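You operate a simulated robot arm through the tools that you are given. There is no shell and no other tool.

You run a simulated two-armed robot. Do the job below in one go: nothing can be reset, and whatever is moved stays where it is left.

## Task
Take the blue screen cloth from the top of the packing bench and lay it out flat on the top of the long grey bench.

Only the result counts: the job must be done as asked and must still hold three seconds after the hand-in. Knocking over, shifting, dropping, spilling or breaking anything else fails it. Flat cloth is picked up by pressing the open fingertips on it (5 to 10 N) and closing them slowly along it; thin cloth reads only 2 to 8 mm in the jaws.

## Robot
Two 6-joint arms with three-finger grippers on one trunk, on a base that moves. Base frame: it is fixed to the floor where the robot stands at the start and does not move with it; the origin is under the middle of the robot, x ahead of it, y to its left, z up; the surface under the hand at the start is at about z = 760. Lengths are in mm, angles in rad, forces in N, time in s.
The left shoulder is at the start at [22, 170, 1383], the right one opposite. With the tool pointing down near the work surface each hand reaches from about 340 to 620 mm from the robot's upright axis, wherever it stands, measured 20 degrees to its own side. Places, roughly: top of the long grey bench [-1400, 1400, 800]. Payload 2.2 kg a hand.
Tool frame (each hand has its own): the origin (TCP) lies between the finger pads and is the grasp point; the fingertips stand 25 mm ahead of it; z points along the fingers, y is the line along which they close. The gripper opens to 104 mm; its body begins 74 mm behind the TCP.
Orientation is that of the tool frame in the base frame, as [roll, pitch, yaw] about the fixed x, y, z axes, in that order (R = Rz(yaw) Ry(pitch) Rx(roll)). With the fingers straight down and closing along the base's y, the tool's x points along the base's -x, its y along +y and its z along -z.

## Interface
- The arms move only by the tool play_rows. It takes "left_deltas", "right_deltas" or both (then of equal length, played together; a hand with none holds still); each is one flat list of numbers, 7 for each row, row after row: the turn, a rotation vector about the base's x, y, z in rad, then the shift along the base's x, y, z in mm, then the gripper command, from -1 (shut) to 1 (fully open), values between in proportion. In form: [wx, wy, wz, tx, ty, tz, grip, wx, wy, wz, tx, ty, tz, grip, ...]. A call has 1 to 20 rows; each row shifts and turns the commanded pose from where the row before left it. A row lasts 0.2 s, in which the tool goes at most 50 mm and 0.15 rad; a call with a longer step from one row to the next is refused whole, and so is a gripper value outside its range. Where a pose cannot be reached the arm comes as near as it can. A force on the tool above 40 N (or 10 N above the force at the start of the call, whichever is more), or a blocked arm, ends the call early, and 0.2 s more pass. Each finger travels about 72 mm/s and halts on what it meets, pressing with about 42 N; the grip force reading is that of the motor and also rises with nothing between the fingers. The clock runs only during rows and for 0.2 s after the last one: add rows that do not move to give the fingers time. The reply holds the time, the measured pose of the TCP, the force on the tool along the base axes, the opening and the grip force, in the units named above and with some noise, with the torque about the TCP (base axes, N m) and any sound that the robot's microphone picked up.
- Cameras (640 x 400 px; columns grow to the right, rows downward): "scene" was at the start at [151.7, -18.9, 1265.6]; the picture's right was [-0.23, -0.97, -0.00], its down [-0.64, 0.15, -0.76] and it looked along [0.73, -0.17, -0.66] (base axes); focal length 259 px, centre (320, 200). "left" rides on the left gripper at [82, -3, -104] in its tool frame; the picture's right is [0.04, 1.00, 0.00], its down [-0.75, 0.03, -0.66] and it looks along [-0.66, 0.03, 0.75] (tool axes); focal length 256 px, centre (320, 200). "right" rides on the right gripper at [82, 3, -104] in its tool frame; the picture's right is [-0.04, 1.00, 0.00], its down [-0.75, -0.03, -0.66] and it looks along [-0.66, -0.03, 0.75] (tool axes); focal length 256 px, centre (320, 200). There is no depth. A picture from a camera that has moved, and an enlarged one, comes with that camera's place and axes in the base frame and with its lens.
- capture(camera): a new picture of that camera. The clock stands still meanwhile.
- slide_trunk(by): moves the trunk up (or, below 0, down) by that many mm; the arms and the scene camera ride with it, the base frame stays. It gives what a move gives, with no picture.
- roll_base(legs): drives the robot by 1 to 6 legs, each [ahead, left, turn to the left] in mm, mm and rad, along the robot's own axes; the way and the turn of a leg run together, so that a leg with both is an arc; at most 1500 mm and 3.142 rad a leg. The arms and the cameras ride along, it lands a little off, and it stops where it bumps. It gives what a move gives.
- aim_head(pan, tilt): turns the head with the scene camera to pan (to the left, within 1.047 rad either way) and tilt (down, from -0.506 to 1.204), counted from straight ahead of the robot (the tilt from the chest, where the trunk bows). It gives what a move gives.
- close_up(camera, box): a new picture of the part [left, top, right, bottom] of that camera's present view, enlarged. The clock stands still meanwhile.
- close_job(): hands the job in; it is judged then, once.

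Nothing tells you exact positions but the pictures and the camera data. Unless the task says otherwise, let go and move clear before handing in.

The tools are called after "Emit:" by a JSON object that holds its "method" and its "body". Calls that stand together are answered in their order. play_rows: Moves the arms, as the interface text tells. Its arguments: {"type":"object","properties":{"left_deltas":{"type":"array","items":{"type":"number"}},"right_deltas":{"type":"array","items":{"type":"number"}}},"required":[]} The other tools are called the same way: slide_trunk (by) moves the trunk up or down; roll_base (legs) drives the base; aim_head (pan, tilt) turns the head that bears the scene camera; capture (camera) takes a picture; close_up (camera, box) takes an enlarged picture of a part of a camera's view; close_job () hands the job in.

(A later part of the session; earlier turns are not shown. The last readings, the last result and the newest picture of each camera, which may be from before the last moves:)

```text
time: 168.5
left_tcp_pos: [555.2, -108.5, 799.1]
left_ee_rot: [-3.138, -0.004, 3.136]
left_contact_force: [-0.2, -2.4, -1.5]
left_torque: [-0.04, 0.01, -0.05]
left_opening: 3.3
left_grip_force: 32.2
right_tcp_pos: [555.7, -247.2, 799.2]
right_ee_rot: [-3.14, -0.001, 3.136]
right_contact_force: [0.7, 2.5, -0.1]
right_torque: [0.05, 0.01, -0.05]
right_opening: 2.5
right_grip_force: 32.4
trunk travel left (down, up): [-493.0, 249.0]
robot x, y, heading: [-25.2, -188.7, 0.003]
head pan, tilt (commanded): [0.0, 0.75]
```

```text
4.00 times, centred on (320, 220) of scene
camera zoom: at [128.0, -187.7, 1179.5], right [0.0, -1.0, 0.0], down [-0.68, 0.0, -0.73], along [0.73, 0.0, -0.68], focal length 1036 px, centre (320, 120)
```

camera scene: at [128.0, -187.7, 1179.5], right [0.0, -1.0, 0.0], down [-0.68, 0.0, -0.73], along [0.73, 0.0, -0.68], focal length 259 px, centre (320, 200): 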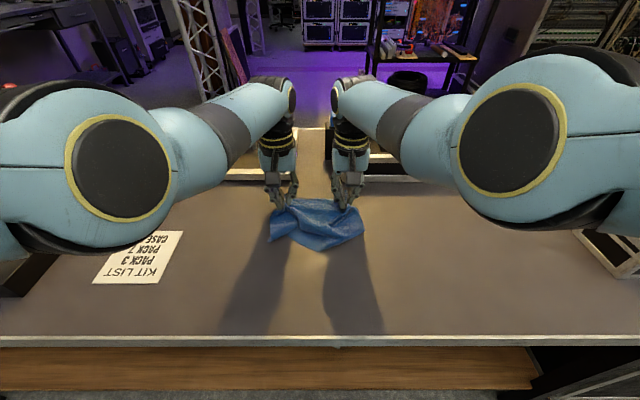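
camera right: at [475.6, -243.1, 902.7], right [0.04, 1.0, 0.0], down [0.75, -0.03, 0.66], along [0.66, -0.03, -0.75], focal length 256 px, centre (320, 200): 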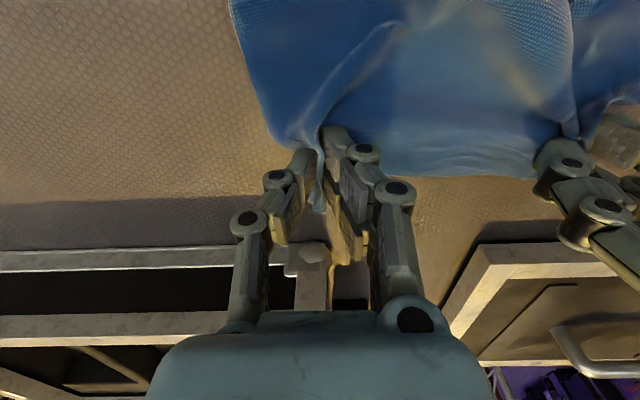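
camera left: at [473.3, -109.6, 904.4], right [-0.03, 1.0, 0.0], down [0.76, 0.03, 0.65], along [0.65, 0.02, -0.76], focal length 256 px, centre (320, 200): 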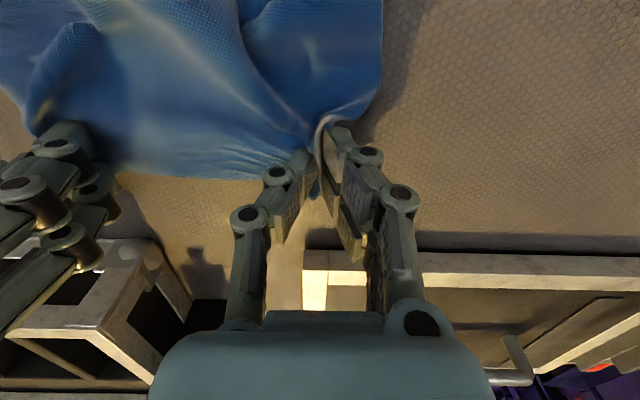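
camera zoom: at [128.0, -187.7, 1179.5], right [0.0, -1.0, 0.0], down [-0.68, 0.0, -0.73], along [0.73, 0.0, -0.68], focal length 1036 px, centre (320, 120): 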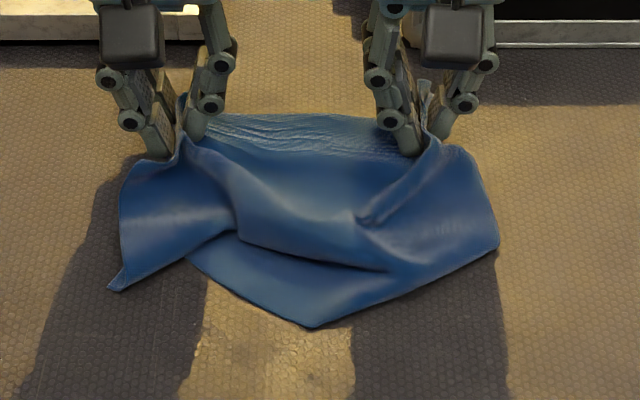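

The bottom edge got tucked under again because I lowered straight onto it. I'll lift and lay it once more from further back. This time I'll keep the hands moving forward in small steps as the hem touches, so it trails instead of folding under.

Emit:
{"method": "slide_trunk", "body": {"by": 200}}

Emit:
{"method": "roll_base", "body": {"legs": [[-250, 0, 0]]}}

Emit:
{"method": "close_up", "body": {"camera": "scene", "box": [220, 150, 420, 280]}}

```text
time: 170.7
left_tcp_pos: [554.3, -108.8, 999.4]
left_ee_rot: [-3.137, -0.004, 3.134]
left_contact_force: [-1.3, -2.6, 0.1]
left_torque: [-0.03, 0.02, 0.0]
left_opening: 3.4
left_grip_force: 32.5
right_tcp_pos: [555.6, -246.8, 999.7]
right_ee_rot: [-3.142, 0.001, 3.138]
right_contact_force: [0.3, 2.4, 0.0]
right_torque: [0.09, -0.02, -0.04]
right_opening: 2.8
right_grip_force: 31.1
trunk travel left (down, up): [-693.0, 49.0]
robot x, y, heading: [-20.2, -188.0, 0.003]
head pan, tilt (commanded): [0.0, 0.75]
```

```text
time: 172.6
left_tcp_pos: [296.1, -108.2, 999.8]
left_ee_rot: [-3.139, -0.003, 3.136]
left_contact_force: [-1.0, -1.2, 0.2]
left_torque: [-0.04, 0.0, -0.05]
left_opening: 3.3
left_grip_force: 32.2
right_tcp_pos: [296.6, -246.9, 999.7]
right_ee_rot: [-3.141, 0.002, 3.139]
right_contact_force: [0.5, 1.6, -0.3]
right_torque: [0.09, -0.06, -0.03]
right_opening: 2.8
right_grip_force: 31.3
trunk travel left (down, up): [-693.0, 49.0]
robot x, y, heading: [-284.5, -189.0, 0.001]
head pan, tilt (commanded): [0.0, 0.75]
```

```text
3.08 times, centred on (320, 215) of scene
camera zoom: at [-133.0, -187.6, 1381.1], right [0.0, -1.0, 0.0], down [-0.68, 0.0, -0.73], along [0.73, 0.0, -0.68], focal length 797 px, centre (320, 154)
```

zoom: 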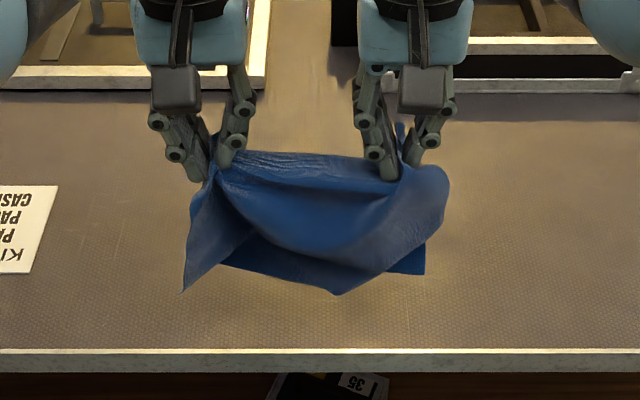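

Emit:
{"method": "roll_base", "body": {"legs": [[35, 0, 0]]}}

Emit:
{"method": "slide_trunk", "body": {"by": -35}}

Emit:
{"method": "roll_base", "body": {"legs": [[20, 0, 0]]}}

Emit:
{"method": "slide_trunk", "body": {"by": -10}}

Emit:
{"method": "roll_base", "body": {"legs": [[20, 0, 0]]}}

Emit:
{"method": "slide_trunk", "body": {"by": -10}}

Emit:
{"method": "roll_base", "body": {"legs": [[20, 0, 0]]}}

Emit:
{"method": "slide_trunk", "body": {"by": -12}}

Emit:
{"method": "roll_base", "body": {"legs": [[20, 0, 0]]}}

Emit:
{"method": "close_up", "body": {"camera": "scene", "box": [220, 150, 420, 280]}}

```text
time: 173.4
left_tcp_pos: [329.2, -107.3, 1000.7]
left_ee_rot: [-3.138, -0.003, 3.137]
left_contact_force: [-0.5, -1.5, -0.5]
left_torque: [-0.04, -0.01, -0.04]
left_opening: 3.2
left_grip_force: 32.2
right_tcp_pos: [330.9, -246.5, 1000.8]
right_ee_rot: [3.14, 0.002, 3.139]
right_contact_force: [-0.2, 2.1, 0.2]
right_torque: [0.1, 0.01, -0.03]
right_opening: 2.4
right_grip_force: 32.2
trunk travel left (down, up): [-693.0, 49.0]
robot x, y, heading: [-251.3, -191.6, 0.006]
head pan, tilt (commanded): [0.0, 0.75]
```

```text
time: 174.2
left_tcp_pos: [330.4, -106.5, 965.0]
left_ee_rot: [-3.135, -0.004, 3.137]
left_contact_force: [-0.7, -1.0, -1.1]
left_torque: [-0.01, -0.02, 0.0]
left_opening: 3.5
left_grip_force: 32.2
right_tcp_pos: [331.0, -245.7, 965.5]
right_ee_rot: [-3.141, 0.002, 3.139]
right_contact_force: [1.0, 1.8, 0.6]
right_torque: [0.03, 0.02, -0.04]
right_opening: 2.6
right_grip_force: 31.4
trunk travel left (down, up): [-658.0, 84.0]
robot x, y, heading: [-250.3, -183.9, 0.0]
head pan, tilt (commanded): [0.0, 0.75]
```

```text
time: 175.0
left_tcp_pos: [349.9, -108.2, 965.6]
left_ee_rot: [-3.139, -0.004, 3.137]
left_contact_force: [-1.1, -1.1, -0.8]
left_torque: [-0.02, -0.01, -0.03]
left_opening: 3.2
left_grip_force: 32.1
right_tcp_pos: [351.8, -245.3, 964.7]
right_ee_rot: [3.141, 0.001, 3.14]
right_contact_force: [-0.6, 2.7, -0.6]
right_torque: [0.04, 0.02, -0.06]
right_opening: 2.7
right_grip_force: 31.6
trunk travel left (down, up): [-658.0, 84.0]
robot x, y, heading: [-230.5, -191.4, 0.006]
head pan, tilt (commanded): [0.0, 0.75]
```

```text
time: 175.6
left_tcp_pos: [350.7, -108.7, 954.5]
left_ee_rot: [-3.136, -0.004, 3.136]
left_contact_force: [-0.1, -1.2, 0.3]
left_torque: [0.02, 0.01, 0.02]
left_opening: 3.5
left_grip_force: 32.9
right_tcp_pos: [353.2, -245.8, 954.5]
right_ee_rot: [3.141, 0.0, 3.139]
right_contact_force: [-0.3, 2.0, 0.4]
right_torque: [0.01, -0.01, -0.02]
right_opening: 2.6
right_grip_force: 31.6
trunk travel left (down, up): [-648.0, 94.0]
robot x, y, heading: [-229.4, -191.1, 0.003]
head pan, tilt (commanded): [0.0, 0.75]
```

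```text
time: 176.4
left_tcp_pos: [368.1, -107.4, 955.3]
left_ee_rot: [-3.137, -0.004, 3.136]
left_contact_force: [-0.9, -1.8, 0.1]
left_torque: [-0.07, 0.01, -0.01]
left_opening: 3.2
left_grip_force: 32.0
right_tcp_pos: [371.3, -246.9, 956.0]
right_ee_rot: [3.141, 0.001, 3.14]
right_contact_force: [1.1, 1.1, -0.4]
right_torque: [0.04, -0.02, -0.04]
right_opening: 2.8
right_grip_force: 31.8
trunk travel left (down, up): [-648.0, 94.0]
robot x, y, heading: [-212.1, -184.6, 0.005]
head pan, tilt (commanded): [0.0, 0.75]
```

```text
time: 176.9
left_tcp_pos: [371.1, -107.8, 944.9]
left_ee_rot: [-3.138, -0.005, 3.137]
left_contact_force: [-0.1, -1.1, 0.5]
left_torque: [-0.03, 0.03, 0.0]
left_opening: 3.2
left_grip_force: 32.1
right_tcp_pos: [371.2, -245.7, 944.4]
right_ee_rot: [3.14, -0.001, 3.14]
right_contact_force: [0.6, 1.4, -0.7]
right_torque: [0.05, 0.01, -0.03]
right_opening: 2.4
right_grip_force: 31.9
trunk travel left (down, up): [-638.0, 104.0]
robot x, y, heading: [-209.8, -189.5, 0.003]
head pan, tilt (commanded): [0.0, 0.75]
```

```text
time: 177.7
left_tcp_pos: [388.3, -107.1, 946.3]
left_ee_rot: [-3.137, -0.006, 3.137]
left_contact_force: [0.5, -0.6, 0.4]
left_torque: [-0.01, 0.01, 0.0]
left_opening: 3.4
left_grip_force: 32.5
right_tcp_pos: [390.2, -244.6, 944.5]
right_ee_rot: [-3.141, 0.0, 3.141]
right_contact_force: [0.6, 2.0, 0.3]
right_torque: [0.05, 0.0, 0.01]
right_opening: 2.8
right_grip_force: 32.0
trunk travel left (down, up): [-638.0, 104.0]
robot x, y, heading: [-192.6, -191.4, 0.001]
head pan, tilt (commanded): [0.0, 0.75]
```

```text
time: 178.3
left_tcp_pos: [390.3, -108.6, 932.0]
left_ee_rot: [-3.136, -0.005, 3.137]
left_contact_force: [0.7, -0.7, 0.0]
left_torque: [-0.03, 0.05, -0.03]
left_opening: 3.4
left_grip_force: 31.8
right_tcp_pos: [391.0, -246.0, 931.8]
right_ee_rot: [-3.141, 0.0, 3.14]
right_contact_force: [1.0, 2.1, 0.1]
right_torque: [0.03, 0.04, 0.02]
right_opening: 2.5
right_grip_force: 31.9
trunk travel left (down, up): [-626.0, 116.0]
robot x, y, heading: [-190.0, -186.2, 0.007]
head pan, tilt (commanded): [0.0, 0.75]
```

```text
time: 179.1
left_tcp_pos: [408.5, -108.5, 932.5]
left_ee_rot: [-3.136, -0.005, 3.137]
left_contact_force: [1.2, -1.3, -0.1]
left_torque: [-0.01, -0.02, -0.01]
left_opening: 3.2
left_grip_force: 32.3
right_tcp_pos: [410.4, -244.6, 931.5]
right_ee_rot: [3.14, 0.0, 3.139]
right_contact_force: [-0.3, 1.2, -0.2]
right_torque: [0.05, 0.0, -0.04]
right_opening: 2.6
right_grip_force: 31.2
trunk travel left (down, up): [-626.0, 116.0]
robot x, y, heading: [-167.3, -185.6, 0.001]
head pan, tilt (commanded): [0.0, 0.75]
```

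```text
3.08 times, centred on (320, 215) of scene
camera zoom: at [-20.1, -187.5, 1313.9], right [0.0, -1.0, 0.0], down [-0.68, 0.0, -0.73], along [0.73, 0.0, -0.68], focal length 797 px, centre (320, 154)
```

zoom: 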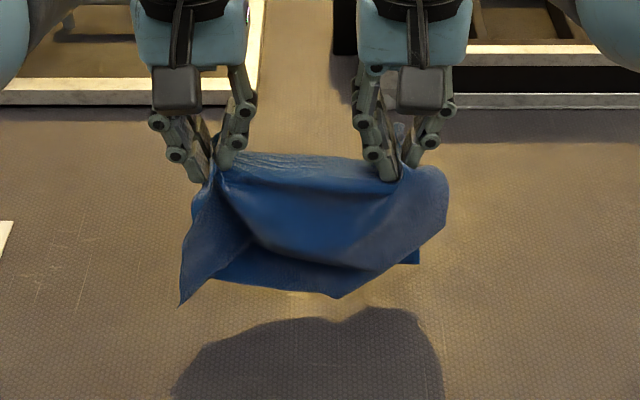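

Emit:
{"method": "slide_trunk", "body": {"by": -15}}

Emit:
{"method": "roll_base", "body": {"legs": [[24, 0, 0]]}}

Emit:
{"method": "slide_trunk", "body": {"by": -15}}

Emit:
{"method": "roll_base", "body": {"legs": [[24, 0, 0]]}}

Emit:
{"method": "slide_trunk", "body": {"by": -17}}

Emit:
{"method": "roll_base", "body": {"legs": [[24, 0, 0]]}}

Emit:
{"method": "slide_trunk", "body": {"by": -17}}

Emit:
{"method": "roll_base", "body": {"legs": [[24, 0, 0]]}}

Emit:
{"method": "close_up", "body": {"camera": "scene", "box": [220, 150, 420, 280]}}

```text
time: 179.8
left_tcp_pos: [409.4, -108.2, 917.7]
left_ee_rot: [-3.138, -0.005, 3.136]
left_contact_force: [-0.3, -1.2, -0.5]
left_torque: [0.01, 0.01, -0.05]
left_opening: 3.3
left_grip_force: 32.0
right_tcp_pos: [411.6, -246.4, 919.0]
right_ee_rot: [-3.14, 0.0, 3.139]
right_contact_force: [0.2, 0.8, 0.3]
right_torque: [0.05, -0.01, -0.02]
right_opening: 2.7
right_grip_force: 31.9
trunk travel left (down, up): [-611.0, 131.0]
robot x, y, heading: [-169.4, -189.3, -0.004]
head pan, tilt (commanded): [0.0, 0.75]
```

```text
time: 180.6
left_tcp_pos: [433.5, -109.1, 917.4]
left_ee_rot: [-3.136, -0.007, 3.135]
left_contact_force: [1.1, -1.2, -0.2]
left_torque: [-0.01, 0.04, -0.01]
left_opening: 3.5
left_grip_force: 32.7
right_tcp_pos: [433.4, -246.4, 918.3]
right_ee_rot: [3.141, -0.001, 3.14]
right_contact_force: [-0.1, 0.7, -0.3]
right_torque: [-0.02, 0.01, -0.01]
right_opening: 2.7
right_grip_force: 31.7
trunk travel left (down, up): [-611.0, 131.0]
robot x, y, heading: [-149.5, -188.2, 0.001]
head pan, tilt (commanded): [0.0, 0.75]
```

```text
time: 181.2
left_tcp_pos: [431.4, -109.3, 902.3]
left_ee_rot: [-3.136, -0.007, 3.134]
left_contact_force: [0.3, -1.3, 0.6]
left_torque: [-0.01, 0.02, 0.0]
left_opening: 3.6
left_grip_force: 32.1
right_tcp_pos: [433.8, -245.0, 903.2]
right_ee_rot: [-3.141, 0.0, 3.139]
right_contact_force: [-0.7, 1.3, -0.5]
right_torque: [0.04, -0.01, -0.01]
right_opening: 2.6
right_grip_force: 31.8
trunk travel left (down, up): [-596.0, 146.0]
robot x, y, heading: [-150.3, -191.0, -0.001]
head pan, tilt (commanded): [0.0, 0.75]
```

```text
time: 182.0
left_tcp_pos: [454.6, -108.1, 902.4]
left_ee_rot: [-3.136, -0.008, 3.136]
left_contact_force: [0.1, -0.7, 0.5]
left_torque: [-0.01, 0.03, 0.03]
left_opening: 3.6
left_grip_force: 32.1
right_tcp_pos: [457.5, -245.1, 902.3]
right_ee_rot: [3.141, -0.002, 3.141]
right_contact_force: [-0.1, 0.7, -0.1]
right_torque: [0.02, 0.04, 0.03]
right_opening: 2.8
right_grip_force: 31.9
trunk travel left (down, up): [-596.0, 146.0]
robot x, y, heading: [-120.7, -188.6, 0.004]
head pan, tilt (commanded): [0.0, 0.75]
```

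```text
time: 182.6
left_tcp_pos: [455.7, -109.3, 886.3]
left_ee_rot: [-3.136, -0.006, 3.136]
left_contact_force: [-1.1, -0.3, -0.2]
left_torque: [-0.01, -0.04, -0.01]
left_opening: 3.2
left_grip_force: 32.2
right_tcp_pos: [457.3, -245.1, 885.3]
right_ee_rot: [3.141, -0.002, 3.141]
right_contact_force: [-0.2, 0.8, 0.3]
right_torque: [0.03, -0.01, 0.01]
right_opening: 2.8
right_grip_force: 31.5
trunk travel left (down, up): [-579.0, 163.0]
robot x, y, heading: [-123.0, -186.2, 0.004]
head pan, tilt (commanded): [0.0, 0.75]
```

```text
time: 183.4
left_tcp_pos: [481.7, -107.2, 885.8]
left_ee_rot: [-3.135, -0.007, 3.138]
left_contact_force: [0.1, -0.2, 0.5]
left_torque: [0.06, 0.01, 0.01]
left_opening: 3.4
left_grip_force: 32.6
right_tcp_pos: [481.8, -245.2, 885.9]
right_ee_rot: [3.141, -0.003, 3.141]
right_contact_force: [0.1, 0.8, -1.3]
right_torque: [0.01, 0.04, -0.01]
right_opening: 2.5
right_grip_force: 31.9
trunk travel left (down, up): [-579.0, 163.0]
robot x, y, heading: [-97.7, -187.1, 0.0]
head pan, tilt (commanded): [0.0, 0.75]
```

```text
time: 184.1
left_tcp_pos: [480.4, -108.0, 868.8]
left_ee_rot: [-3.134, -0.008, 3.136]
left_contact_force: [0.0, -0.2, 0.2]
left_torque: [0.0, -0.02, 0.0]
left_opening: 3.2
left_grip_force: 32.0
right_tcp_pos: [481.4, -244.3, 867.2]
right_ee_rot: [-3.141, 0.001, -3.14]
right_contact_force: [0.2, 0.3, -0.1]
right_torque: [-0.01, -0.02, -0.01]
right_opening: 2.5
right_grip_force: 31.6
trunk travel left (down, up): [-562.0, 180.0]
robot x, y, heading: [-94.2, -188.3, 0.002]
head pan, tilt (commanded): [0.0, 0.75]
```

```text
time: 184.9
left_tcp_pos: [503.9, -107.4, 868.2]
left_ee_rot: [-3.135, -0.008, 3.137]
left_contact_force: [1.2, -0.7, -0.4]
left_torque: [-0.02, 0.03, -0.04]
left_opening: 3.6
left_grip_force: 32.2
right_tcp_pos: [505.1, -244.7, 868.2]
right_ee_rot: [-3.141, -0.003, 3.141]
right_contact_force: [-0.1, 0.5, 0.4]
right_torque: [0.01, 0.06, -0.03]
right_opening: 2.5
right_grip_force: 31.4
trunk travel left (down, up): [-562.0, 180.0]
robot x, y, heading: [-81.5, -186.1, 0.007]
head pan, tilt (commanded): [0.0, 0.75]
```

```text
3.08 times, centred on (320, 215) of scene
camera zoom: at [76.9, -187.3, 1249.3], right [0.0, -1.0, 0.0], down [-0.68, 0.0, -0.73], along [0.73, 0.0, -0.68], focal length 797 px, centre (320, 154)
```

zoom: 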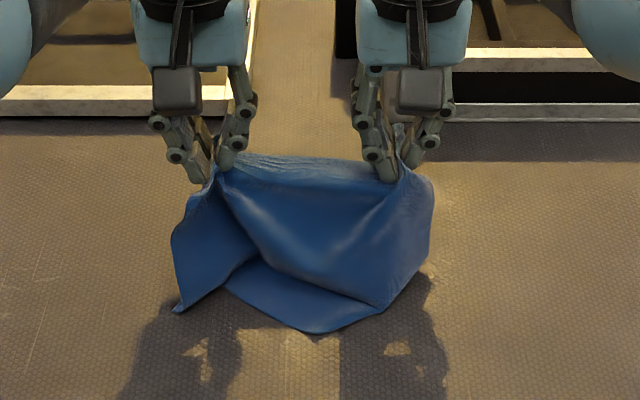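

Emit:
{"method": "slide_trunk", "body": {"by": -18}}

Emit:
{"method": "roll_base", "body": {"legs": [[24, 0, 0]]}}

Emit:
{"method": "slide_trunk", "body": {"by": -20}}

Emit:
{"method": "roll_base", "body": {"legs": [[24, 0, 0]]}}

Emit:
{"method": "slide_trunk", "body": {"by": -20}}

Emit:
{"method": "roll_base", "body": {"legs": [[26, 0, 0]]}}

Emit:
{"method": "slide_trunk", "body": {"by": -12}}

Emit:
{"method": "close_up", "body": {"camera": "scene", "box": [220, 150, 420, 280]}}

Emit:
{"method": "capture", "body": {"camera": "right"}}

Emit:
{"method": "capture", "body": {"camera": "left"}}

```text
time: 185.6
left_tcp_pos: [503.0, -108.4, 851.1]
left_ee_rot: [-3.136, -0.006, 3.137]
left_contact_force: [-0.3, -0.5, -0.3]
left_torque: [0.0, 0.03, 0.0]
left_opening: 3.3
left_grip_force: 32.1
right_tcp_pos: [505.1, -244.3, 850.2]
right_ee_rot: [3.141, 0.001, 3.141]
right_contact_force: [-0.2, 1.5, -0.6]
right_torque: [0.03, -0.01, -0.02]
right_opening: 2.9
right_grip_force: 32.0
trunk travel left (down, up): [-544.0, 198.0]
robot x, y, heading: [-75.0, -185.0, 0.002]
head pan, tilt (commanded): [0.0, 0.75]
```

```text
time: 186.4
left_tcp_pos: [527.3, -108.9, 850.0]
left_ee_rot: [-3.137, -0.008, 3.136]
left_contact_force: [-0.1, -0.7, -0.7]
left_torque: [-0.01, 0.04, 0.0]
left_opening: 3.4
left_grip_force: 31.6
right_tcp_pos: [530.4, -244.7, 849.7]
right_ee_rot: [-3.141, -0.003, 3.141]
right_contact_force: [0.6, -0.4, 0.6]
right_torque: [0.06, 0.05, 0.0]
right_opening: 2.7
right_grip_force: 31.9
trunk travel left (down, up): [-544.0, 198.0]
robot x, y, heading: [-54.6, -187.8, 0.003]
head pan, tilt (commanded): [0.0, 0.75]
```

```text
time: 187.0
left_tcp_pos: [525.7, -109.2, 830.7]
left_ee_rot: [-3.136, -0.007, 3.135]
left_contact_force: [-0.8, 0.0, 1.0]
left_torque: [-0.04, -0.05, 0.03]
left_opening: 3.4
left_grip_force: 32.6
right_tcp_pos: [527.4, -244.8, 830.3]
right_ee_rot: [3.141, 0.0, 3.141]
right_contact_force: [-0.5, 0.2, 0.2]
right_torque: [0.01, -0.02, -0.01]
right_opening: 2.7
right_grip_force: 31.4
trunk travel left (down, up): [-524.0, 218.0]
robot x, y, heading: [-52.0, -190.0, -0.001]
head pan, tilt (commanded): [0.0, 0.75]
```

```text
time: 187.8
left_tcp_pos: [550.6, -109.0, 830.2]
left_ee_rot: [-3.137, -0.009, 3.134]
left_contact_force: [0.0, -0.1, -1.1]
left_torque: [-0.02, 0.03, 0.0]
left_opening: 3.3
left_grip_force: 32.4
right_tcp_pos: [554.2, -244.1, 830.7]
right_ee_rot: [3.141, -0.003, 3.141]
right_contact_force: [1.2, 1.3, -0.6]
right_torque: [0.01, 0.06, 0.0]
right_opening: 2.5
right_grip_force: 31.6
trunk travel left (down, up): [-524.0, 218.0]
robot x, y, heading: [-30.2, -187.6, 0.001]
head pan, tilt (commanded): [0.0, 0.75]
```

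```text
time: 188.5
left_tcp_pos: [550.2, -108.6, 810.1]
left_ee_rot: [-3.136, -0.005, 3.135]
left_contact_force: [-0.1, -0.2, 0.3]
left_torque: [0.03, 0.02, -0.02]
left_opening: 3.3
left_grip_force: 32.3
right_tcp_pos: [551.4, -244.1, 811.7]
right_ee_rot: [-3.141, 0.001, -3.141]
right_contact_force: [-0.5, 0.9, -0.2]
right_torque: [-0.04, -0.03, 0.01]
right_opening: 2.6
right_grip_force: 31.9
trunk travel left (down, up): [-504.0, 238.0]
robot x, y, heading: [-28.7, -187.2, -0.001]
head pan, tilt (commanded): [0.0, 0.75]
```

```text
time: 189.3
left_tcp_pos: [577.8, -107.5, 809.7]
left_ee_rot: [-3.137, -0.009, 3.136]
left_contact_force: [-0.1, 0.8, 0.2]
left_torque: [0.02, 0.06, 0.01]
left_opening: 3.2
left_grip_force: 32.3
right_tcp_pos: [579.2, -244.0, 808.2]
right_ee_rot: [-3.142, -0.004, -3.141]
right_contact_force: [0.6, 0.8, -1.3]
right_torque: [-0.01, 0.02, 0.01]
right_opening: 2.6
right_grip_force: 31.8
trunk travel left (down, up): [-504.0, 238.0]
robot x, y, heading: [-0.1, -190.3, 0.003]
head pan, tilt (commanded): [0.0, 0.75]
```

```text
time: 189.9
left_tcp_pos: [576.1, -108.9, 799.4]
left_ee_rot: [-3.137, -0.007, 3.136]
left_contact_force: [0.2, 0.0, 0.2]
left_torque: [-0.02, 0.01, 0.01]
left_opening: 3.3
left_grip_force: 32.0
right_tcp_pos: [577.9, -245.4, 797.7]
right_ee_rot: [-3.141, -0.003, -3.141]
right_contact_force: [0.4, -0.7, -0.5]
right_torque: [0.04, 0.01, -0.03]
right_opening: 2.8
right_grip_force: 31.6
trunk travel left (down, up): [-492.0, 250.0]
robot x, y, heading: [-5.8, -188.7, 0.001]
head pan, tilt (commanded): [0.0, 0.75]
```

```text
3.08 times, centred on (320, 215) of scene
camera zoom: at [149.9, -187.2, 1178.6], right [0.0, -1.0, 0.0], down [-0.68, 0.0, -0.73], along [0.73, 0.0, -0.68], focal length 797 px, centre (320, 154)
```

zoom: 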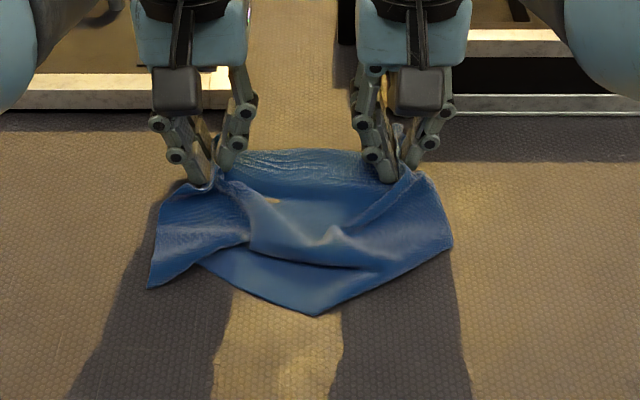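

```text
taken
camera right: at [497.1, -240.5, 902.0], right [0.04, 1.0, 0.0], down [0.75, -0.03, 0.66], along [0.65, -0.03, -0.76], focal length 256 px, centre (320, 200)
```

right: 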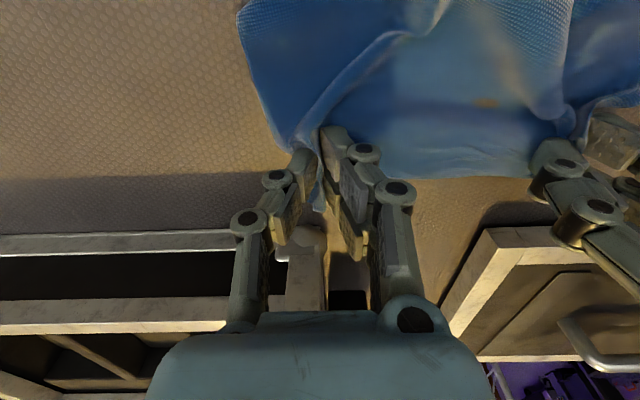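

```text
taken
camera left: at [494.6, -109.2, 903.7], right [-0.03, 1.0, 0.0], down [0.76, 0.03, 0.65], along [0.65, 0.02, -0.76], focal length 256 px, centre (320, 200)
```

left: 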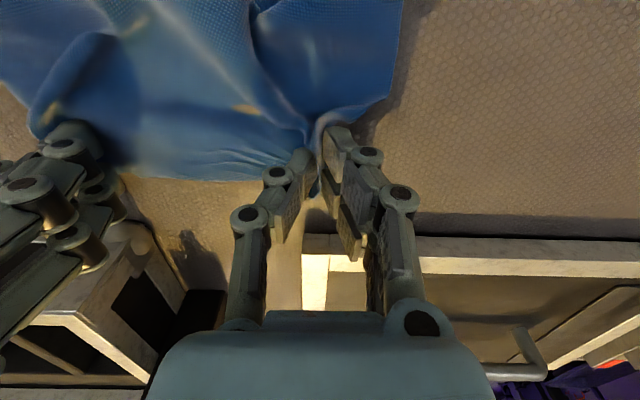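

Emit:
{"method": "close_up", "body": {"camera": "scene", "box": [260, 190, 370, 260]}}

```text
5.71 times, centred on (315, 225) of scene
camera zoom: at [149.9, -187.2, 1178.6], right [0.0, -1.0, 0.0], down [-0.68, 0.0, -0.73], along [0.73, 0.0, -0.68], focal length 1480 px, centre (349, 57)
```

zoom: 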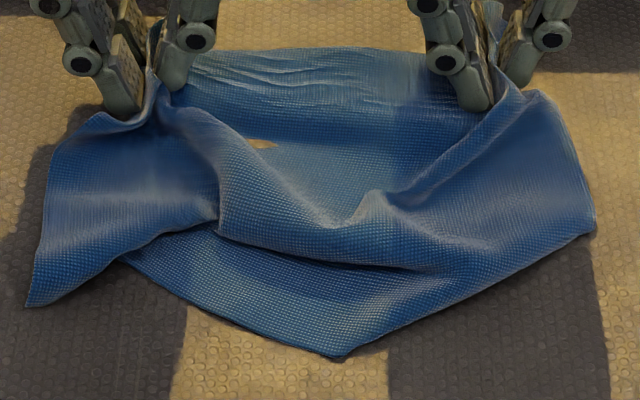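

The far-side corner keeps curling under when I lay in this direction. Laying the other way (backing off, with the cloth lying ahead of the hands) should avoid that, and I can do it directly on the grey bench. I'll lift the cloth and go and survey the free pockets there precisely.

Emit:
{"method": "slide_trunk", "body": {"by": 150}}

Emit:
{"method": "slide_trunk", "body": {"by": 98}}

Emit:
{"method": "roll_base", "body": {"legs": [[-250, 15, 0]]}}

Emit:
{"method": "capture", "body": {"camera": "scene"}}

```text
time: 191.7
left_tcp_pos: [576.3, -108.1, 947.8]
left_ee_rot: [-3.136, -0.006, 3.135]
left_contact_force: [0.5, 0.5, -1.0]
left_torque: [0.01, 0.01, 0.03]
left_opening: 3.3
left_grip_force: 32.2
right_tcp_pos: [578.4, -243.5, 948.7]
right_ee_rot: [3.141, -0.002, 3.141]
right_contact_force: [-0.8, 0.1, -0.5]
right_torque: [0.04, -0.01, -0.01]
right_opening: 2.5
right_grip_force: 31.6
trunk travel left (down, up): [-642.0, 100.0]
robot x, y, heading: [-3.5, -184.6, 0.002]
head pan, tilt (commanded): [0.0, 0.75]
```

```text
time: 193.0
left_tcp_pos: [576.5, -107.0, 1046.8]
left_ee_rot: [-3.135, -0.007, 3.136]
left_contact_force: [0.4, 0.3, 0.5]
left_torque: [-0.05, 0.04, -0.03]
left_opening: 3.2
left_grip_force: 32.3
right_tcp_pos: [577.5, -244.9, 1046.7]
right_ee_rot: [3.14, -0.004, -3.141]
right_contact_force: [-0.1, -0.1, -0.4]
right_torque: [-0.01, 0.02, -0.01]
right_opening: 2.8
right_grip_force: 31.5
trunk travel left (down, up): [-740.0, 2.0]
robot x, y, heading: [-3.7, -187.2, -0.004]
head pan, tilt (commanded): [0.0, 0.75]
```

```text
time: 194.8
left_tcp_pos: [325.2, -95.3, 1045.4]
left_ee_rot: [-3.138, -0.007, 3.134]
left_contact_force: [0.7, 0.0, -0.1]
left_torque: [0.0, -0.01, -0.02]
left_opening: 3.3
left_grip_force: 32.4
right_tcp_pos: [326.2, -230.2, 1046.5]
right_ee_rot: [-3.14, -0.002, 3.14]
right_contact_force: [-0.4, 1.4, -0.2]
right_torque: [-0.02, -0.02, 0.05]
right_opening: 3.0
right_grip_force: 31.8
trunk travel left (down, up): [-740.0, 2.0]
robot x, y, heading: [-253.7, -174.9, 0.001]
head pan, tilt (commanded): [0.0, 0.75]
```

```text
taken
camera scene: at [-102.5, -172.6, 1428.1], right [0.0, -1.0, 0.0], down [-0.68, 0.0, -0.73], along [0.73, 0.0, -0.68], focal length 259 px, centre (320, 200)
```

scene: 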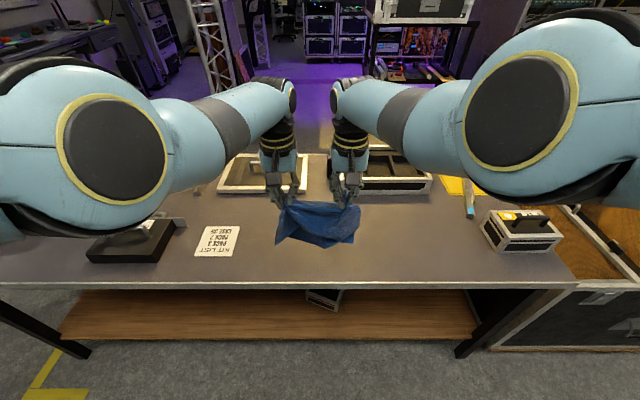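

Emit:
{"method": "roll_base", "body": {"legs": [[0, 0, 1.57], [0, 0, 1.57]]}}

Emit:
{"method": "capture", "body": {"camera": "scene"}}

```text
time: 203.0
left_tcp_pos: [-831.5, -276.2, 1046.3]
left_ee_rot: [-3.137, -0.007, 0.033]
left_contact_force: [0.5, 0.9, 0.4]
left_torque: [0.04, -0.03, -0.03]
left_opening: 3.6
left_grip_force: 32.2
right_tcp_pos: [-838.1, -139.6, 1046.5]
right_ee_rot: [-3.141, -0.001, 0.039]
right_contact_force: [-0.9, -0.9, -0.9]
right_torque: [-0.01, 0.02, -0.07]
right_opening: 2.5
right_grip_force: 31.4
trunk travel left (down, up): [-740.0, 2.0]
robot x, y, heading: [-255.0, -178.0, -3.098]
head pan, tilt (commanded): [0.0, 0.75]
```

```text
taken
camera scene: at [-409.3, -178.8, 1428.1], right [-0.04, 1.0, 0.0], down [0.68, 0.03, -0.73], along [-0.73, -0.03, -0.68], focal length 259 px, centre (320, 200)
```

scene: 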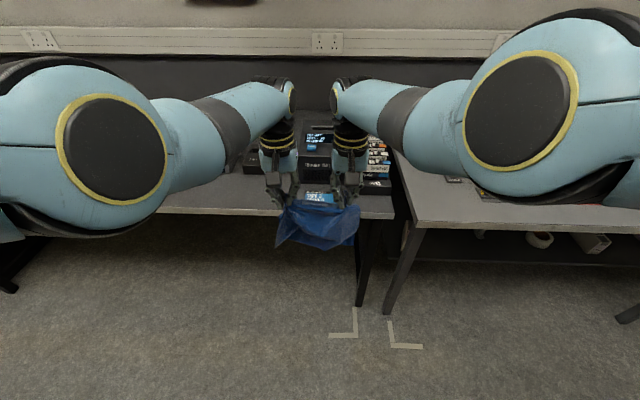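

The cloth is still held in both hands. I'll survey the near end of the grey bench first.

Emit:
{"method": "roll_base", "body": {"legs": [[0, 0, -0.043], [40, -430, 0]]}}

Emit:
{"method": "capture", "body": {"camera": "right"}}

Emit:
{"method": "capture", "body": {"camera": "left"}}

Emit:
{"method": "capture", "body": {"camera": "scene"}}

```text
time: 206.0
left_tcp_pos: [-874.7, 177.9, 1046.9]
left_ee_rot: [-3.136, -0.007, -0.007]
left_contact_force: [0.1, 0.9, -0.8]
left_torque: [-0.02, -0.01, -0.03]
left_opening: 3.5
left_grip_force: 32.7
right_tcp_pos: [-875.7, 313.4, 1046.2]
right_ee_rot: [3.141, -0.001, 0.0]
right_contact_force: [0.1, -0.9, -0.8]
right_torque: [-0.06, -0.02, -0.03]
right_opening: 2.5
right_grip_force: 32.1
trunk travel left (down, up): [-740.0, 2.0]
robot x, y, heading: [-296.0, 261.4, -3.136]
head pan, tilt (commanded): [0.0, 0.75]
```

```text
taken
camera right: at [-793.8, 311.5, 1150.0], right [-0.04, -1.0, 0.0], down [-0.75, 0.03, 0.66], along [-0.66, 0.03, -0.76], focal length 256 px, centre (320, 200)
```

right: 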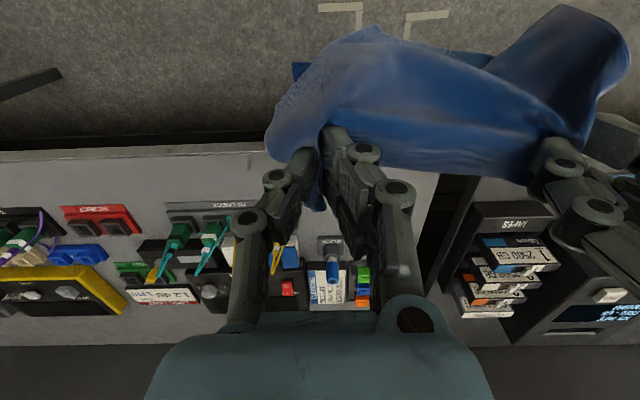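

```text
taken
camera left: at [-794.7, 182.0, 1151.6], right [0.03, -1.0, 0.0], down [-0.76, -0.03, 0.65], along [-0.65, -0.02, -0.76], focal length 256 px, centre (320, 200)
```

left: 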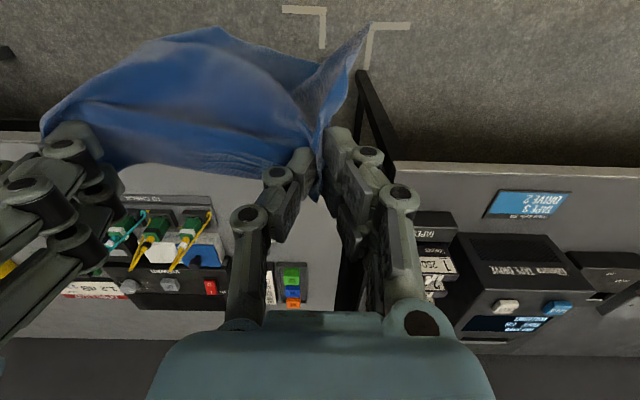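

```text
taken
camera scene: at [-449.4, 258.7, 1428.1], right [0.0, 1.0, 0.0], down [0.68, 0.0, -0.73], along [-0.73, 0.0, -0.68], focal length 259 px, centre (320, 200)
```

scene: 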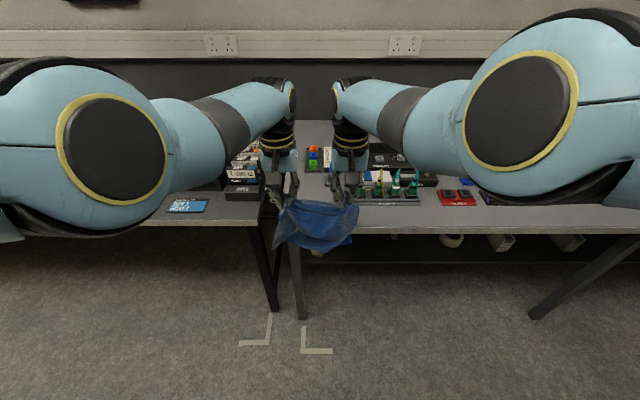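

The near-end pocket looks promising: it's clear from the bench end (y≈121) to the tray (y≈366), and from the front edge to a small grey box (x≈-1196). I'll zoom in to measure it better.

Emit:
{"method": "close_up", "body": {"camera": "right", "box": [120, 120, 320, 320]}}

Emit:
{"method": "close_up", "body": {"camera": "right", "box": [300, 140, 500, 320]}}

Emit:
{"method": "close_up", "body": {"camera": "left", "box": [90, 140, 400, 330]}}

Emit:
{"method": "close_up", "body": {"camera": "scene", "box": [220, 110, 520, 270]}}

```text
2.00 times, centred on (220, 220) of right
camera zoom: at [-793.8, 311.5, 1150.0], right [-0.04, -1.0, 0.0], down [-0.75, 0.03, 0.66], along [-0.66, 0.03, -0.76], focal length 512 px, centre (520, 160)
```

zoom: 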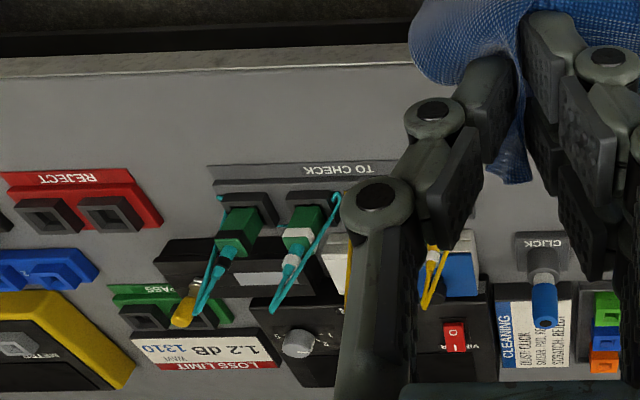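

```text
2.22 times, centred on (400, 230) of right
camera zoom: at [-793.8, 311.5, 1150.0], right [-0.04, -1.0, 0.0], down [-0.75, 0.03, 0.66], along [-0.66, 0.03, -0.76], focal length 569 px, centre (142, 133)
```

zoom: 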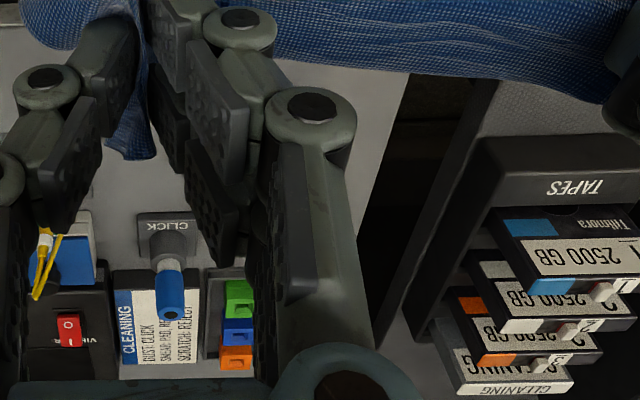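

```text
2.06 times, centred on (245, 235) of left
camera zoom: at [-794.7, 182.0, 1151.6], right [0.03, -1.0, 0.0], down [-0.76, -0.03, 0.65], along [-0.65, -0.02, -0.76], focal length 528 px, centre (475, 128)
```

zoom: 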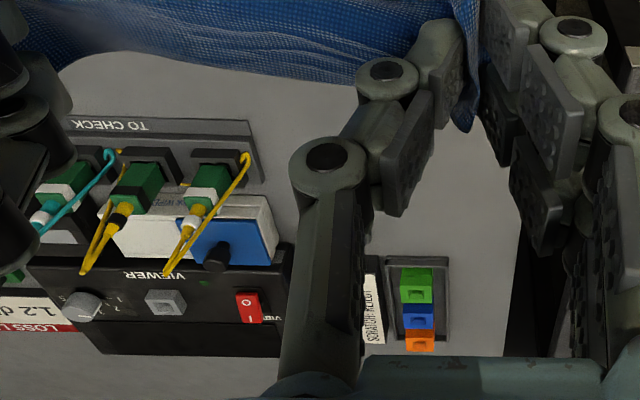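

```text
2.13 times, centred on (370, 190) of scene
camera zoom: at [-449.4, 258.7, 1428.1], right [0.0, 1.0, 0.0], down [0.68, 0.0, -0.73], along [-0.73, 0.0, -0.68], focal length 552 px, centre (213, 221)
```

zoom: 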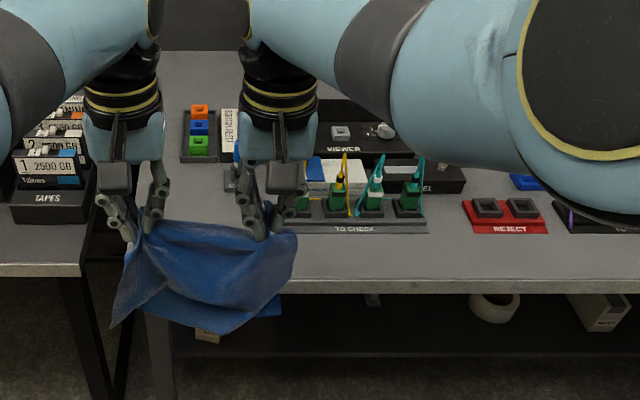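

I can now fix the pocket's size: about 254 mm along y and 202 mm deep, just enough for the 238 × 198 mm cloth with its long side along the front edge. For a safe lay-down there, I need to hold the near edge close to its corners. So I go back to the packing bench, pull the cloth flat over its front edge, and re-grip properly.

Emit:
{"method": "roll_base", "body": {"legs": [[-20, 430, 0]]}}

Emit:
{"method": "roll_base", "body": {"legs": [[0, 0, -1.57], [0, 0, -1.575]]}}

Emit:
{"method": "capture", "body": {"camera": "scene"}}

```text
time: 208.7
left_tcp_pos: [-854.1, -255.5, 1045.9]
left_ee_rot: [-3.137, -0.008, -0.008]
left_contact_force: [0.3, 0.8, -0.3]
left_torque: [0.06, 0.0, -0.05]
left_opening: 3.5
left_grip_force: 32.2
right_tcp_pos: [-855.2, -119.7, 1046.8]
right_ee_rot: [3.141, 0.0, 0.0]
right_contact_force: [-0.9, -1.2, 0.4]
right_torque: [-0.01, 0.0, -0.07]
right_opening: 2.6
right_grip_force: 31.8
trunk travel left (down, up): [-740.0, 2.0]
robot x, y, heading: [-273.2, -177.4, -3.138]
head pan, tilt (commanded): [0.0, 0.75]
```

```text
time: 216.8
left_tcp_pos: [308.0, -109.6, 1046.8]
left_ee_rot: [-3.137, -0.008, 3.116]
left_contact_force: [0.2, -0.1, 0.9]
left_torque: [0.0, -0.02, 0.04]
left_opening: 3.1
left_grip_force: 31.8
right_tcp_pos: [306.9, -244.8, 1046.7]
right_ee_rot: [3.141, -0.001, 3.123]
right_contact_force: [-0.5, -0.7, 1.1]
right_torque: [0.01, 0.03, 0.01]
right_opening: 2.5
right_grip_force: 31.9
trunk travel left (down, up): [-740.0, 2.0]
robot x, y, heading: [-274.5, -175.1, -0.018]
head pan, tilt (commanded): [0.0, 0.75]
```

```text
taken
camera scene: at [-122.0, -179.0, 1428.1], right [-0.02, -1.0, 0.0], down [-0.68, 0.01, -0.73], along [0.73, -0.01, -0.68], focal length 259 px, centre (320, 200)
```

scene: 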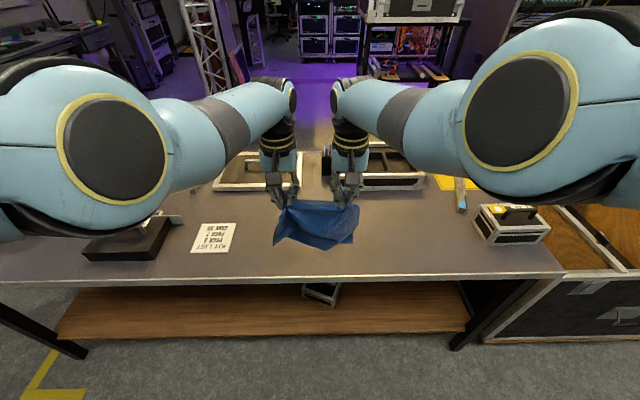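

Now the pull-over-the-edge lay: back off so the cloth hangs in front of the bench, lower, then drive forward so the front edge draws it out flat behind the hands.

Emit:
{"method": "roll_base", "body": {"legs": [[-88, 0, 0.018]]}}

Emit:
{"method": "slide_trunk", "body": {"by": -110}}

Emit:
{"method": "slide_trunk", "body": {"by": -112}}

Emit:
{"method": "capture", "body": {"camera": "scene"}}

Emit:
{"method": "capture", "body": {"camera": "left"}}

```text
time: 217.8
left_tcp_pos: [216.7, -97.0, 1046.2]
left_ee_rot: [-3.136, -0.006, 3.134]
left_contact_force: [0.0, 0.3, -0.7]
left_torque: [0.0, -0.04, 0.01]
left_opening: 3.2
left_grip_force: 32.0
right_tcp_pos: [217.4, -235.1, 1046.4]
right_ee_rot: [3.141, 0.0, 3.139]
right_contact_force: [0.3, 0.0, 0.3]
right_torque: [-0.02, -0.02, 0.03]
right_opening: 2.4
right_grip_force: 31.5
trunk travel left (down, up): [-740.0, 2.0]
robot x, y, heading: [-365.9, -177.3, -0.001]
head pan, tilt (commanded): [0.0, 0.75]
```

```text
time: 219.3
left_tcp_pos: [217.7, -98.3, 936.7]
left_ee_rot: [-3.137, -0.005, 3.131]
left_contact_force: [-0.3, -0.5, -0.1]
left_torque: [-0.01, -0.03, 0.04]
left_opening: 3.3
left_grip_force: 32.1
right_tcp_pos: [219.4, -234.0, 936.9]
right_ee_rot: [3.141, -0.001, 3.139]
right_contact_force: [-0.2, -0.4, 0.5]
right_torque: [0.0, -0.01, 0.05]
right_opening: 2.5
right_grip_force: 32.0
trunk travel left (down, up): [-630.0, 112.0]
robot x, y, heading: [-367.2, -172.3, -0.003]
head pan, tilt (commanded): [0.0, 0.75]
```

```text
time: 220.7
left_tcp_pos: [218.8, -98.8, 824.9]
left_ee_rot: [-3.136, -0.006, 3.134]
left_contact_force: [0.0, -0.3, 0.3]
left_torque: [-0.02, -0.02, 0.04]
left_opening: 3.5
left_grip_force: 32.8
right_tcp_pos: [219.0, -234.2, 825.2]
right_ee_rot: [-3.141, -0.001, 3.14]
right_contact_force: [0.8, -0.2, -0.2]
right_torque: [0.02, 0.04, 0.01]
right_opening: 2.8
right_grip_force: 32.1
trunk travel left (down, up): [-518.0, 224.0]
robot x, y, heading: [-365.5, -175.8, 0.003]
head pan, tilt (commanded): [0.0, 0.75]
```

```text
taken
camera scene: at [-209.6, -175.5, 1205.1], right [0.0, -1.0, 0.0], down [-0.68, 0.0, -0.73], along [0.73, 0.0, -0.68], focal length 259 px, centre (320, 200)
```

scene: 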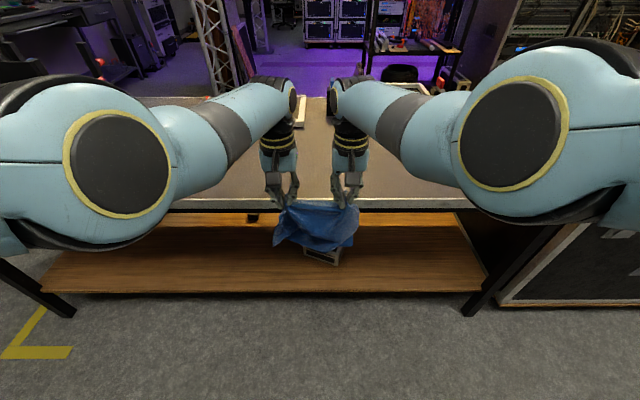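

```text
taken
camera left: at [136.1, -98.7, 930.0], right [-0.03, 1.0, -0.01], down [0.76, 0.03, 0.65], along [0.65, 0.02, -0.76], focal length 256 px, centre (320, 200)
```

left: 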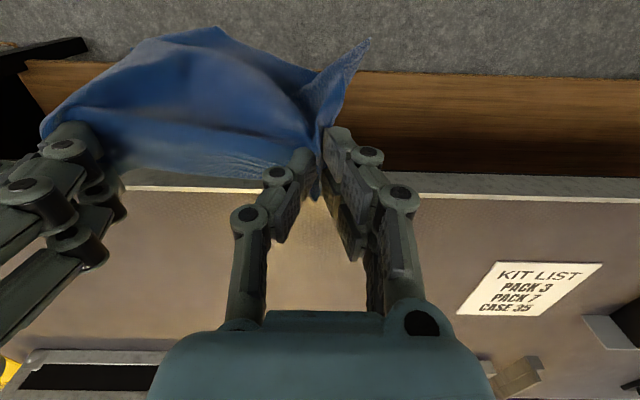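

Emit:
{"method": "play_rows", "body": {"left_deltas": [0, 0, 0, 0, 2, 0, -1, 0, 0, 0, 0, 2, 0, -1, 0, 0, 0, 0, 0, 0, -1], "right_deltas": [0, 0, 0, 0, -2, 0, -1, 0, 0, 0, 0, -2, 0, -1, 0, 0, 0, 0, 0, 0, -1]}}

Emit:
{"method": "roll_base", "body": {"legs": [[90, 0, 0]]}}

Emit:
{"method": "roll_base", "body": {"legs": [[70, 0, 0]]}}

Emit:
{"method": "slide_trunk", "body": {"by": -15}}

Emit:
{"method": "close_up", "body": {"camera": "scene", "box": [220, 150, 420, 280]}}

```text
time: 221.5
left_tcp_pos: [217.3, -93.4, 825.1]
left_ee_rot: [-3.133, -0.007, 3.133]
left_contact_force: [-1.2, -5.2, -0.7]
left_torque: [-0.16, 0.01, -0.02]
left_opening: 3.4
left_grip_force: 32.2
right_tcp_pos: [218.5, -237.5, 824.5]
right_ee_rot: [3.14, 0.0, 3.14]
right_contact_force: [1.0, 6.4, 0.1]
right_torque: [0.14, -0.03, -0.04]
right_opening: 2.6
right_grip_force: 32.0
trunk travel left (down, up): [-518.0, 224.0]
robot x, y, heading: [-363.7, -176.6, 0.001]
head pan, tilt (commanded): [0.0, 0.75]
```

```text
time: 222.6
left_tcp_pos: [308.5, -96.8, 823.9]
left_ee_rot: [-3.137, -0.007, 3.129]
left_contact_force: [-1.0, -6.7, -0.4]
left_torque: [-0.19, 0.05, -0.02]
left_opening: 3.2
left_grip_force: 32.3
right_tcp_pos: [309.7, -239.7, 823.0]
right_ee_rot: [-3.14, -0.002, 3.138]
right_contact_force: [1.5, 6.9, 0.7]
right_torque: [0.18, 0.01, -0.09]
right_opening: 2.5
right_grip_force: 31.6
trunk travel left (down, up): [-518.0, 224.0]
robot x, y, heading: [-272.8, -176.4, -0.005]
head pan, tilt (commanded): [0.0, 0.75]
```

```text
time: 223.6
left_tcp_pos: [380.6, -96.8, 822.8]
left_ee_rot: [-3.135, -0.008, 3.129]
left_contact_force: [-0.5, -6.5, -0.4]
left_torque: [-0.19, 0.06, -0.02]
left_opening: 3.4
left_grip_force: 31.9
right_tcp_pos: [381.8, -239.8, 823.7]
right_ee_rot: [3.139, -0.001, 3.136]
right_contact_force: [1.8, 6.7, -0.1]
right_torque: [0.16, 0.0, -0.1]
right_opening: 2.7
right_grip_force: 31.4
trunk travel left (down, up): [-518.0, 224.0]
robot x, y, heading: [-202.1, -176.5, -0.01]
head pan, tilt (commanded): [0.0, 0.75]
```

```text
time: 224.2
left_tcp_pos: [380.6, -96.8, 808.6]
left_ee_rot: [-3.134, -0.006, 3.131]
left_contact_force: [-1.2, -5.3, 0.2]
left_torque: [-0.12, 0.01, -0.04]
left_opening: 3.2
left_grip_force: 31.8
right_tcp_pos: [380.5, -240.0, 810.4]
right_ee_rot: [3.14, 0.001, 3.137]
right_contact_force: [-0.3, 5.4, -0.4]
right_torque: [0.13, -0.05, -0.02]
right_opening: 2.6
right_grip_force: 31.9
trunk travel left (down, up): [-503.0, 239.0]
robot x, y, heading: [-202.2, -175.3, 0.001]
head pan, tilt (commanded): [0.0, 0.75]
```

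```text
3.08 times, centred on (320, 215) of scene
camera zoom: at [-47.4, -176.3, 1189.8], right [0.0, -1.0, 0.0], down [-0.68, 0.0, -0.73], along [0.73, 0.0, -0.68], focal length 797 px, centre (320, 154)
```

zoom: 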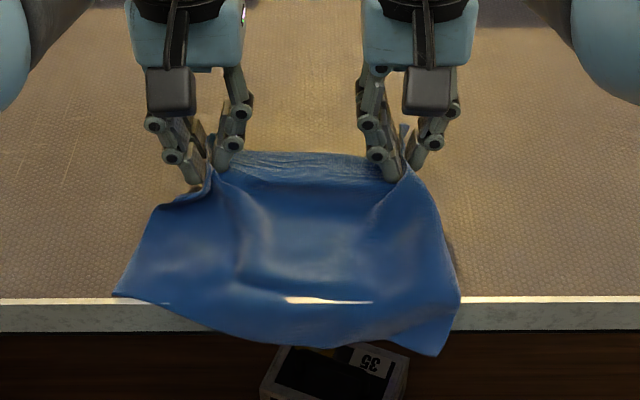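

Excellent! The edge pulls the cloth into a clean, flat rectangle. I'll keep driving forward until the hem is well onto the bench top.

Emit:
{"method": "roll_base", "body": {"legs": [[70, 0, 0]]}}

Emit:
{"method": "slide_trunk", "body": {"by": -8}}

Emit:
{"method": "roll_base", "body": {"legs": [[60, 0, 0]]}}

Emit:
{"method": "close_up", "body": {"camera": "scene", "box": [220, 150, 420, 280]}}

Emit:
{"method": "capture", "body": {"camera": "left"}}

Emit:
{"method": "capture", "body": {"camera": "right"}}

```text
time: 225.3
left_tcp_pos: [452.0, -96.1, 808.8]
left_ee_rot: [-3.134, -0.01, 3.13]
left_contact_force: [-0.2, -6.1, -0.1]
left_torque: [-0.18, 0.08, 0.0]
left_opening: 3.4
left_grip_force: 31.9
right_tcp_pos: [451.5, -239.3, 809.0]
right_ee_rot: [3.138, -0.002, 3.138]
right_contact_force: [1.7, 5.1, -1.0]
right_torque: [0.17, 0.0, -0.05]
right_opening: 2.7
right_grip_force: 31.3
trunk travel left (down, up): [-503.0, 239.0]
robot x, y, heading: [-128.7, -177.8, -0.007]
head pan, tilt (commanded): [0.0, 0.75]
```

```text
time: 225.8
left_tcp_pos: [449.9, -96.3, 802.0]
left_ee_rot: [-3.135, -0.009, 3.129]
left_contact_force: [-0.4, -3.5, 0.3]
left_torque: [-0.1, 0.01, -0.01]
left_opening: 3.3
left_grip_force: 32.1
right_tcp_pos: [452.0, -237.1, 802.2]
right_ee_rot: [3.14, -0.002, 3.138]
right_contact_force: [0.5, 4.8, -0.7]
right_torque: [0.1, 0.0, -0.04]
right_opening: 2.6
right_grip_force: 32.1
trunk travel left (down, up): [-495.0, 247.0]
robot x, y, heading: [-129.4, -177.9, -0.004]
head pan, tilt (commanded): [0.0, 0.75]
```

```text
time: 226.8
left_tcp_pos: [511.1, -96.9, 800.0]
left_ee_rot: [-3.136, -0.009, 3.129]
left_contact_force: [-0.3, -5.5, 0.2]
left_torque: [-0.17, 0.04, -0.02]
left_opening: 3.3
left_grip_force: 32.3
right_tcp_pos: [511.9, -238.9, 800.8]
right_ee_rot: [3.141, -0.001, 3.136]
right_contact_force: [1.6, 4.3, 0.3]
right_torque: [0.16, 0.05, -0.05]
right_opening: 2.5
right_grip_force: 32.0
trunk travel left (down, up): [-495.0, 247.0]
robot x, y, heading: [-68.1, -172.1, -0.006]
head pan, tilt (commanded): [0.0, 0.75]
```

```text
3.08 times, centred on (320, 215) of scene
camera zoom: at [86.3, -176.8, 1181.3], right [0.0, -1.0, 0.0], down [-0.68, 0.0, -0.73], along [0.73, 0.0, -0.68], focal length 797 px, centre (320, 154)
```

zoom: 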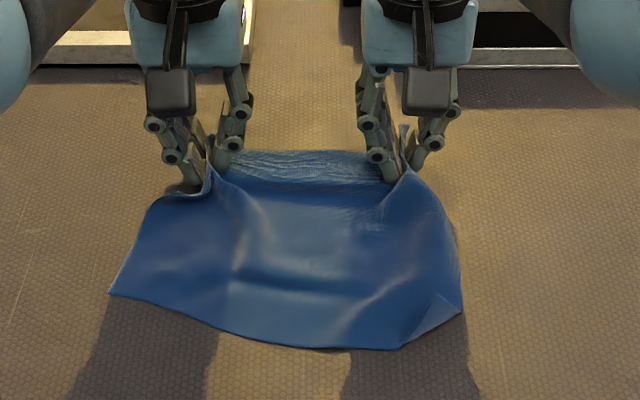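

```text
taken
camera left: at [430.5, -97.6, 905.3], right [-0.03, 1.0, -0.01], down [0.76, 0.03, 0.65], along [0.65, 0.01, -0.76], focal length 256 px, centre (320, 200)
```

left: 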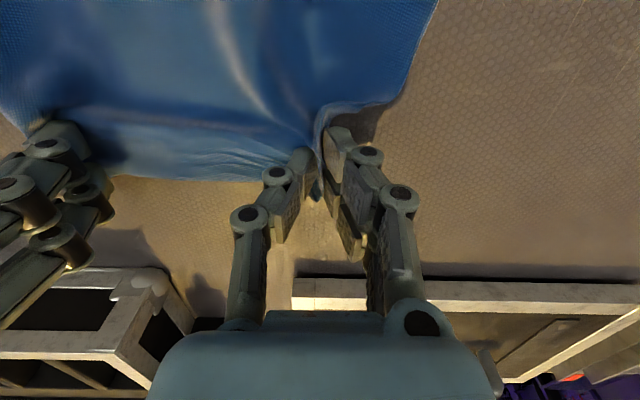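

```text
taken
camera right: at [432.0, -235.9, 904.2], right [0.04, 1.0, 0.0], down [0.76, -0.04, 0.65], along [0.65, -0.03, -0.76], focal length 256 px, centre (320, 200)
```

right: 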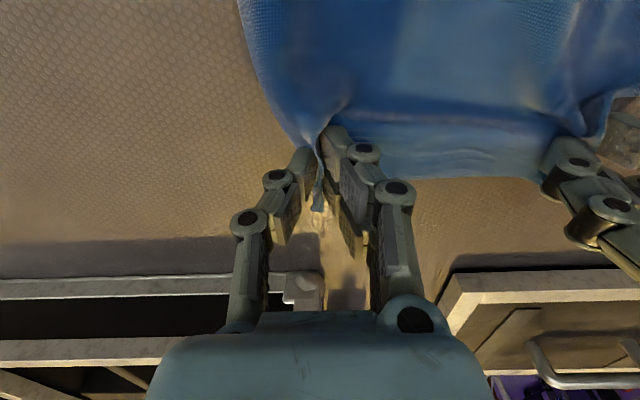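

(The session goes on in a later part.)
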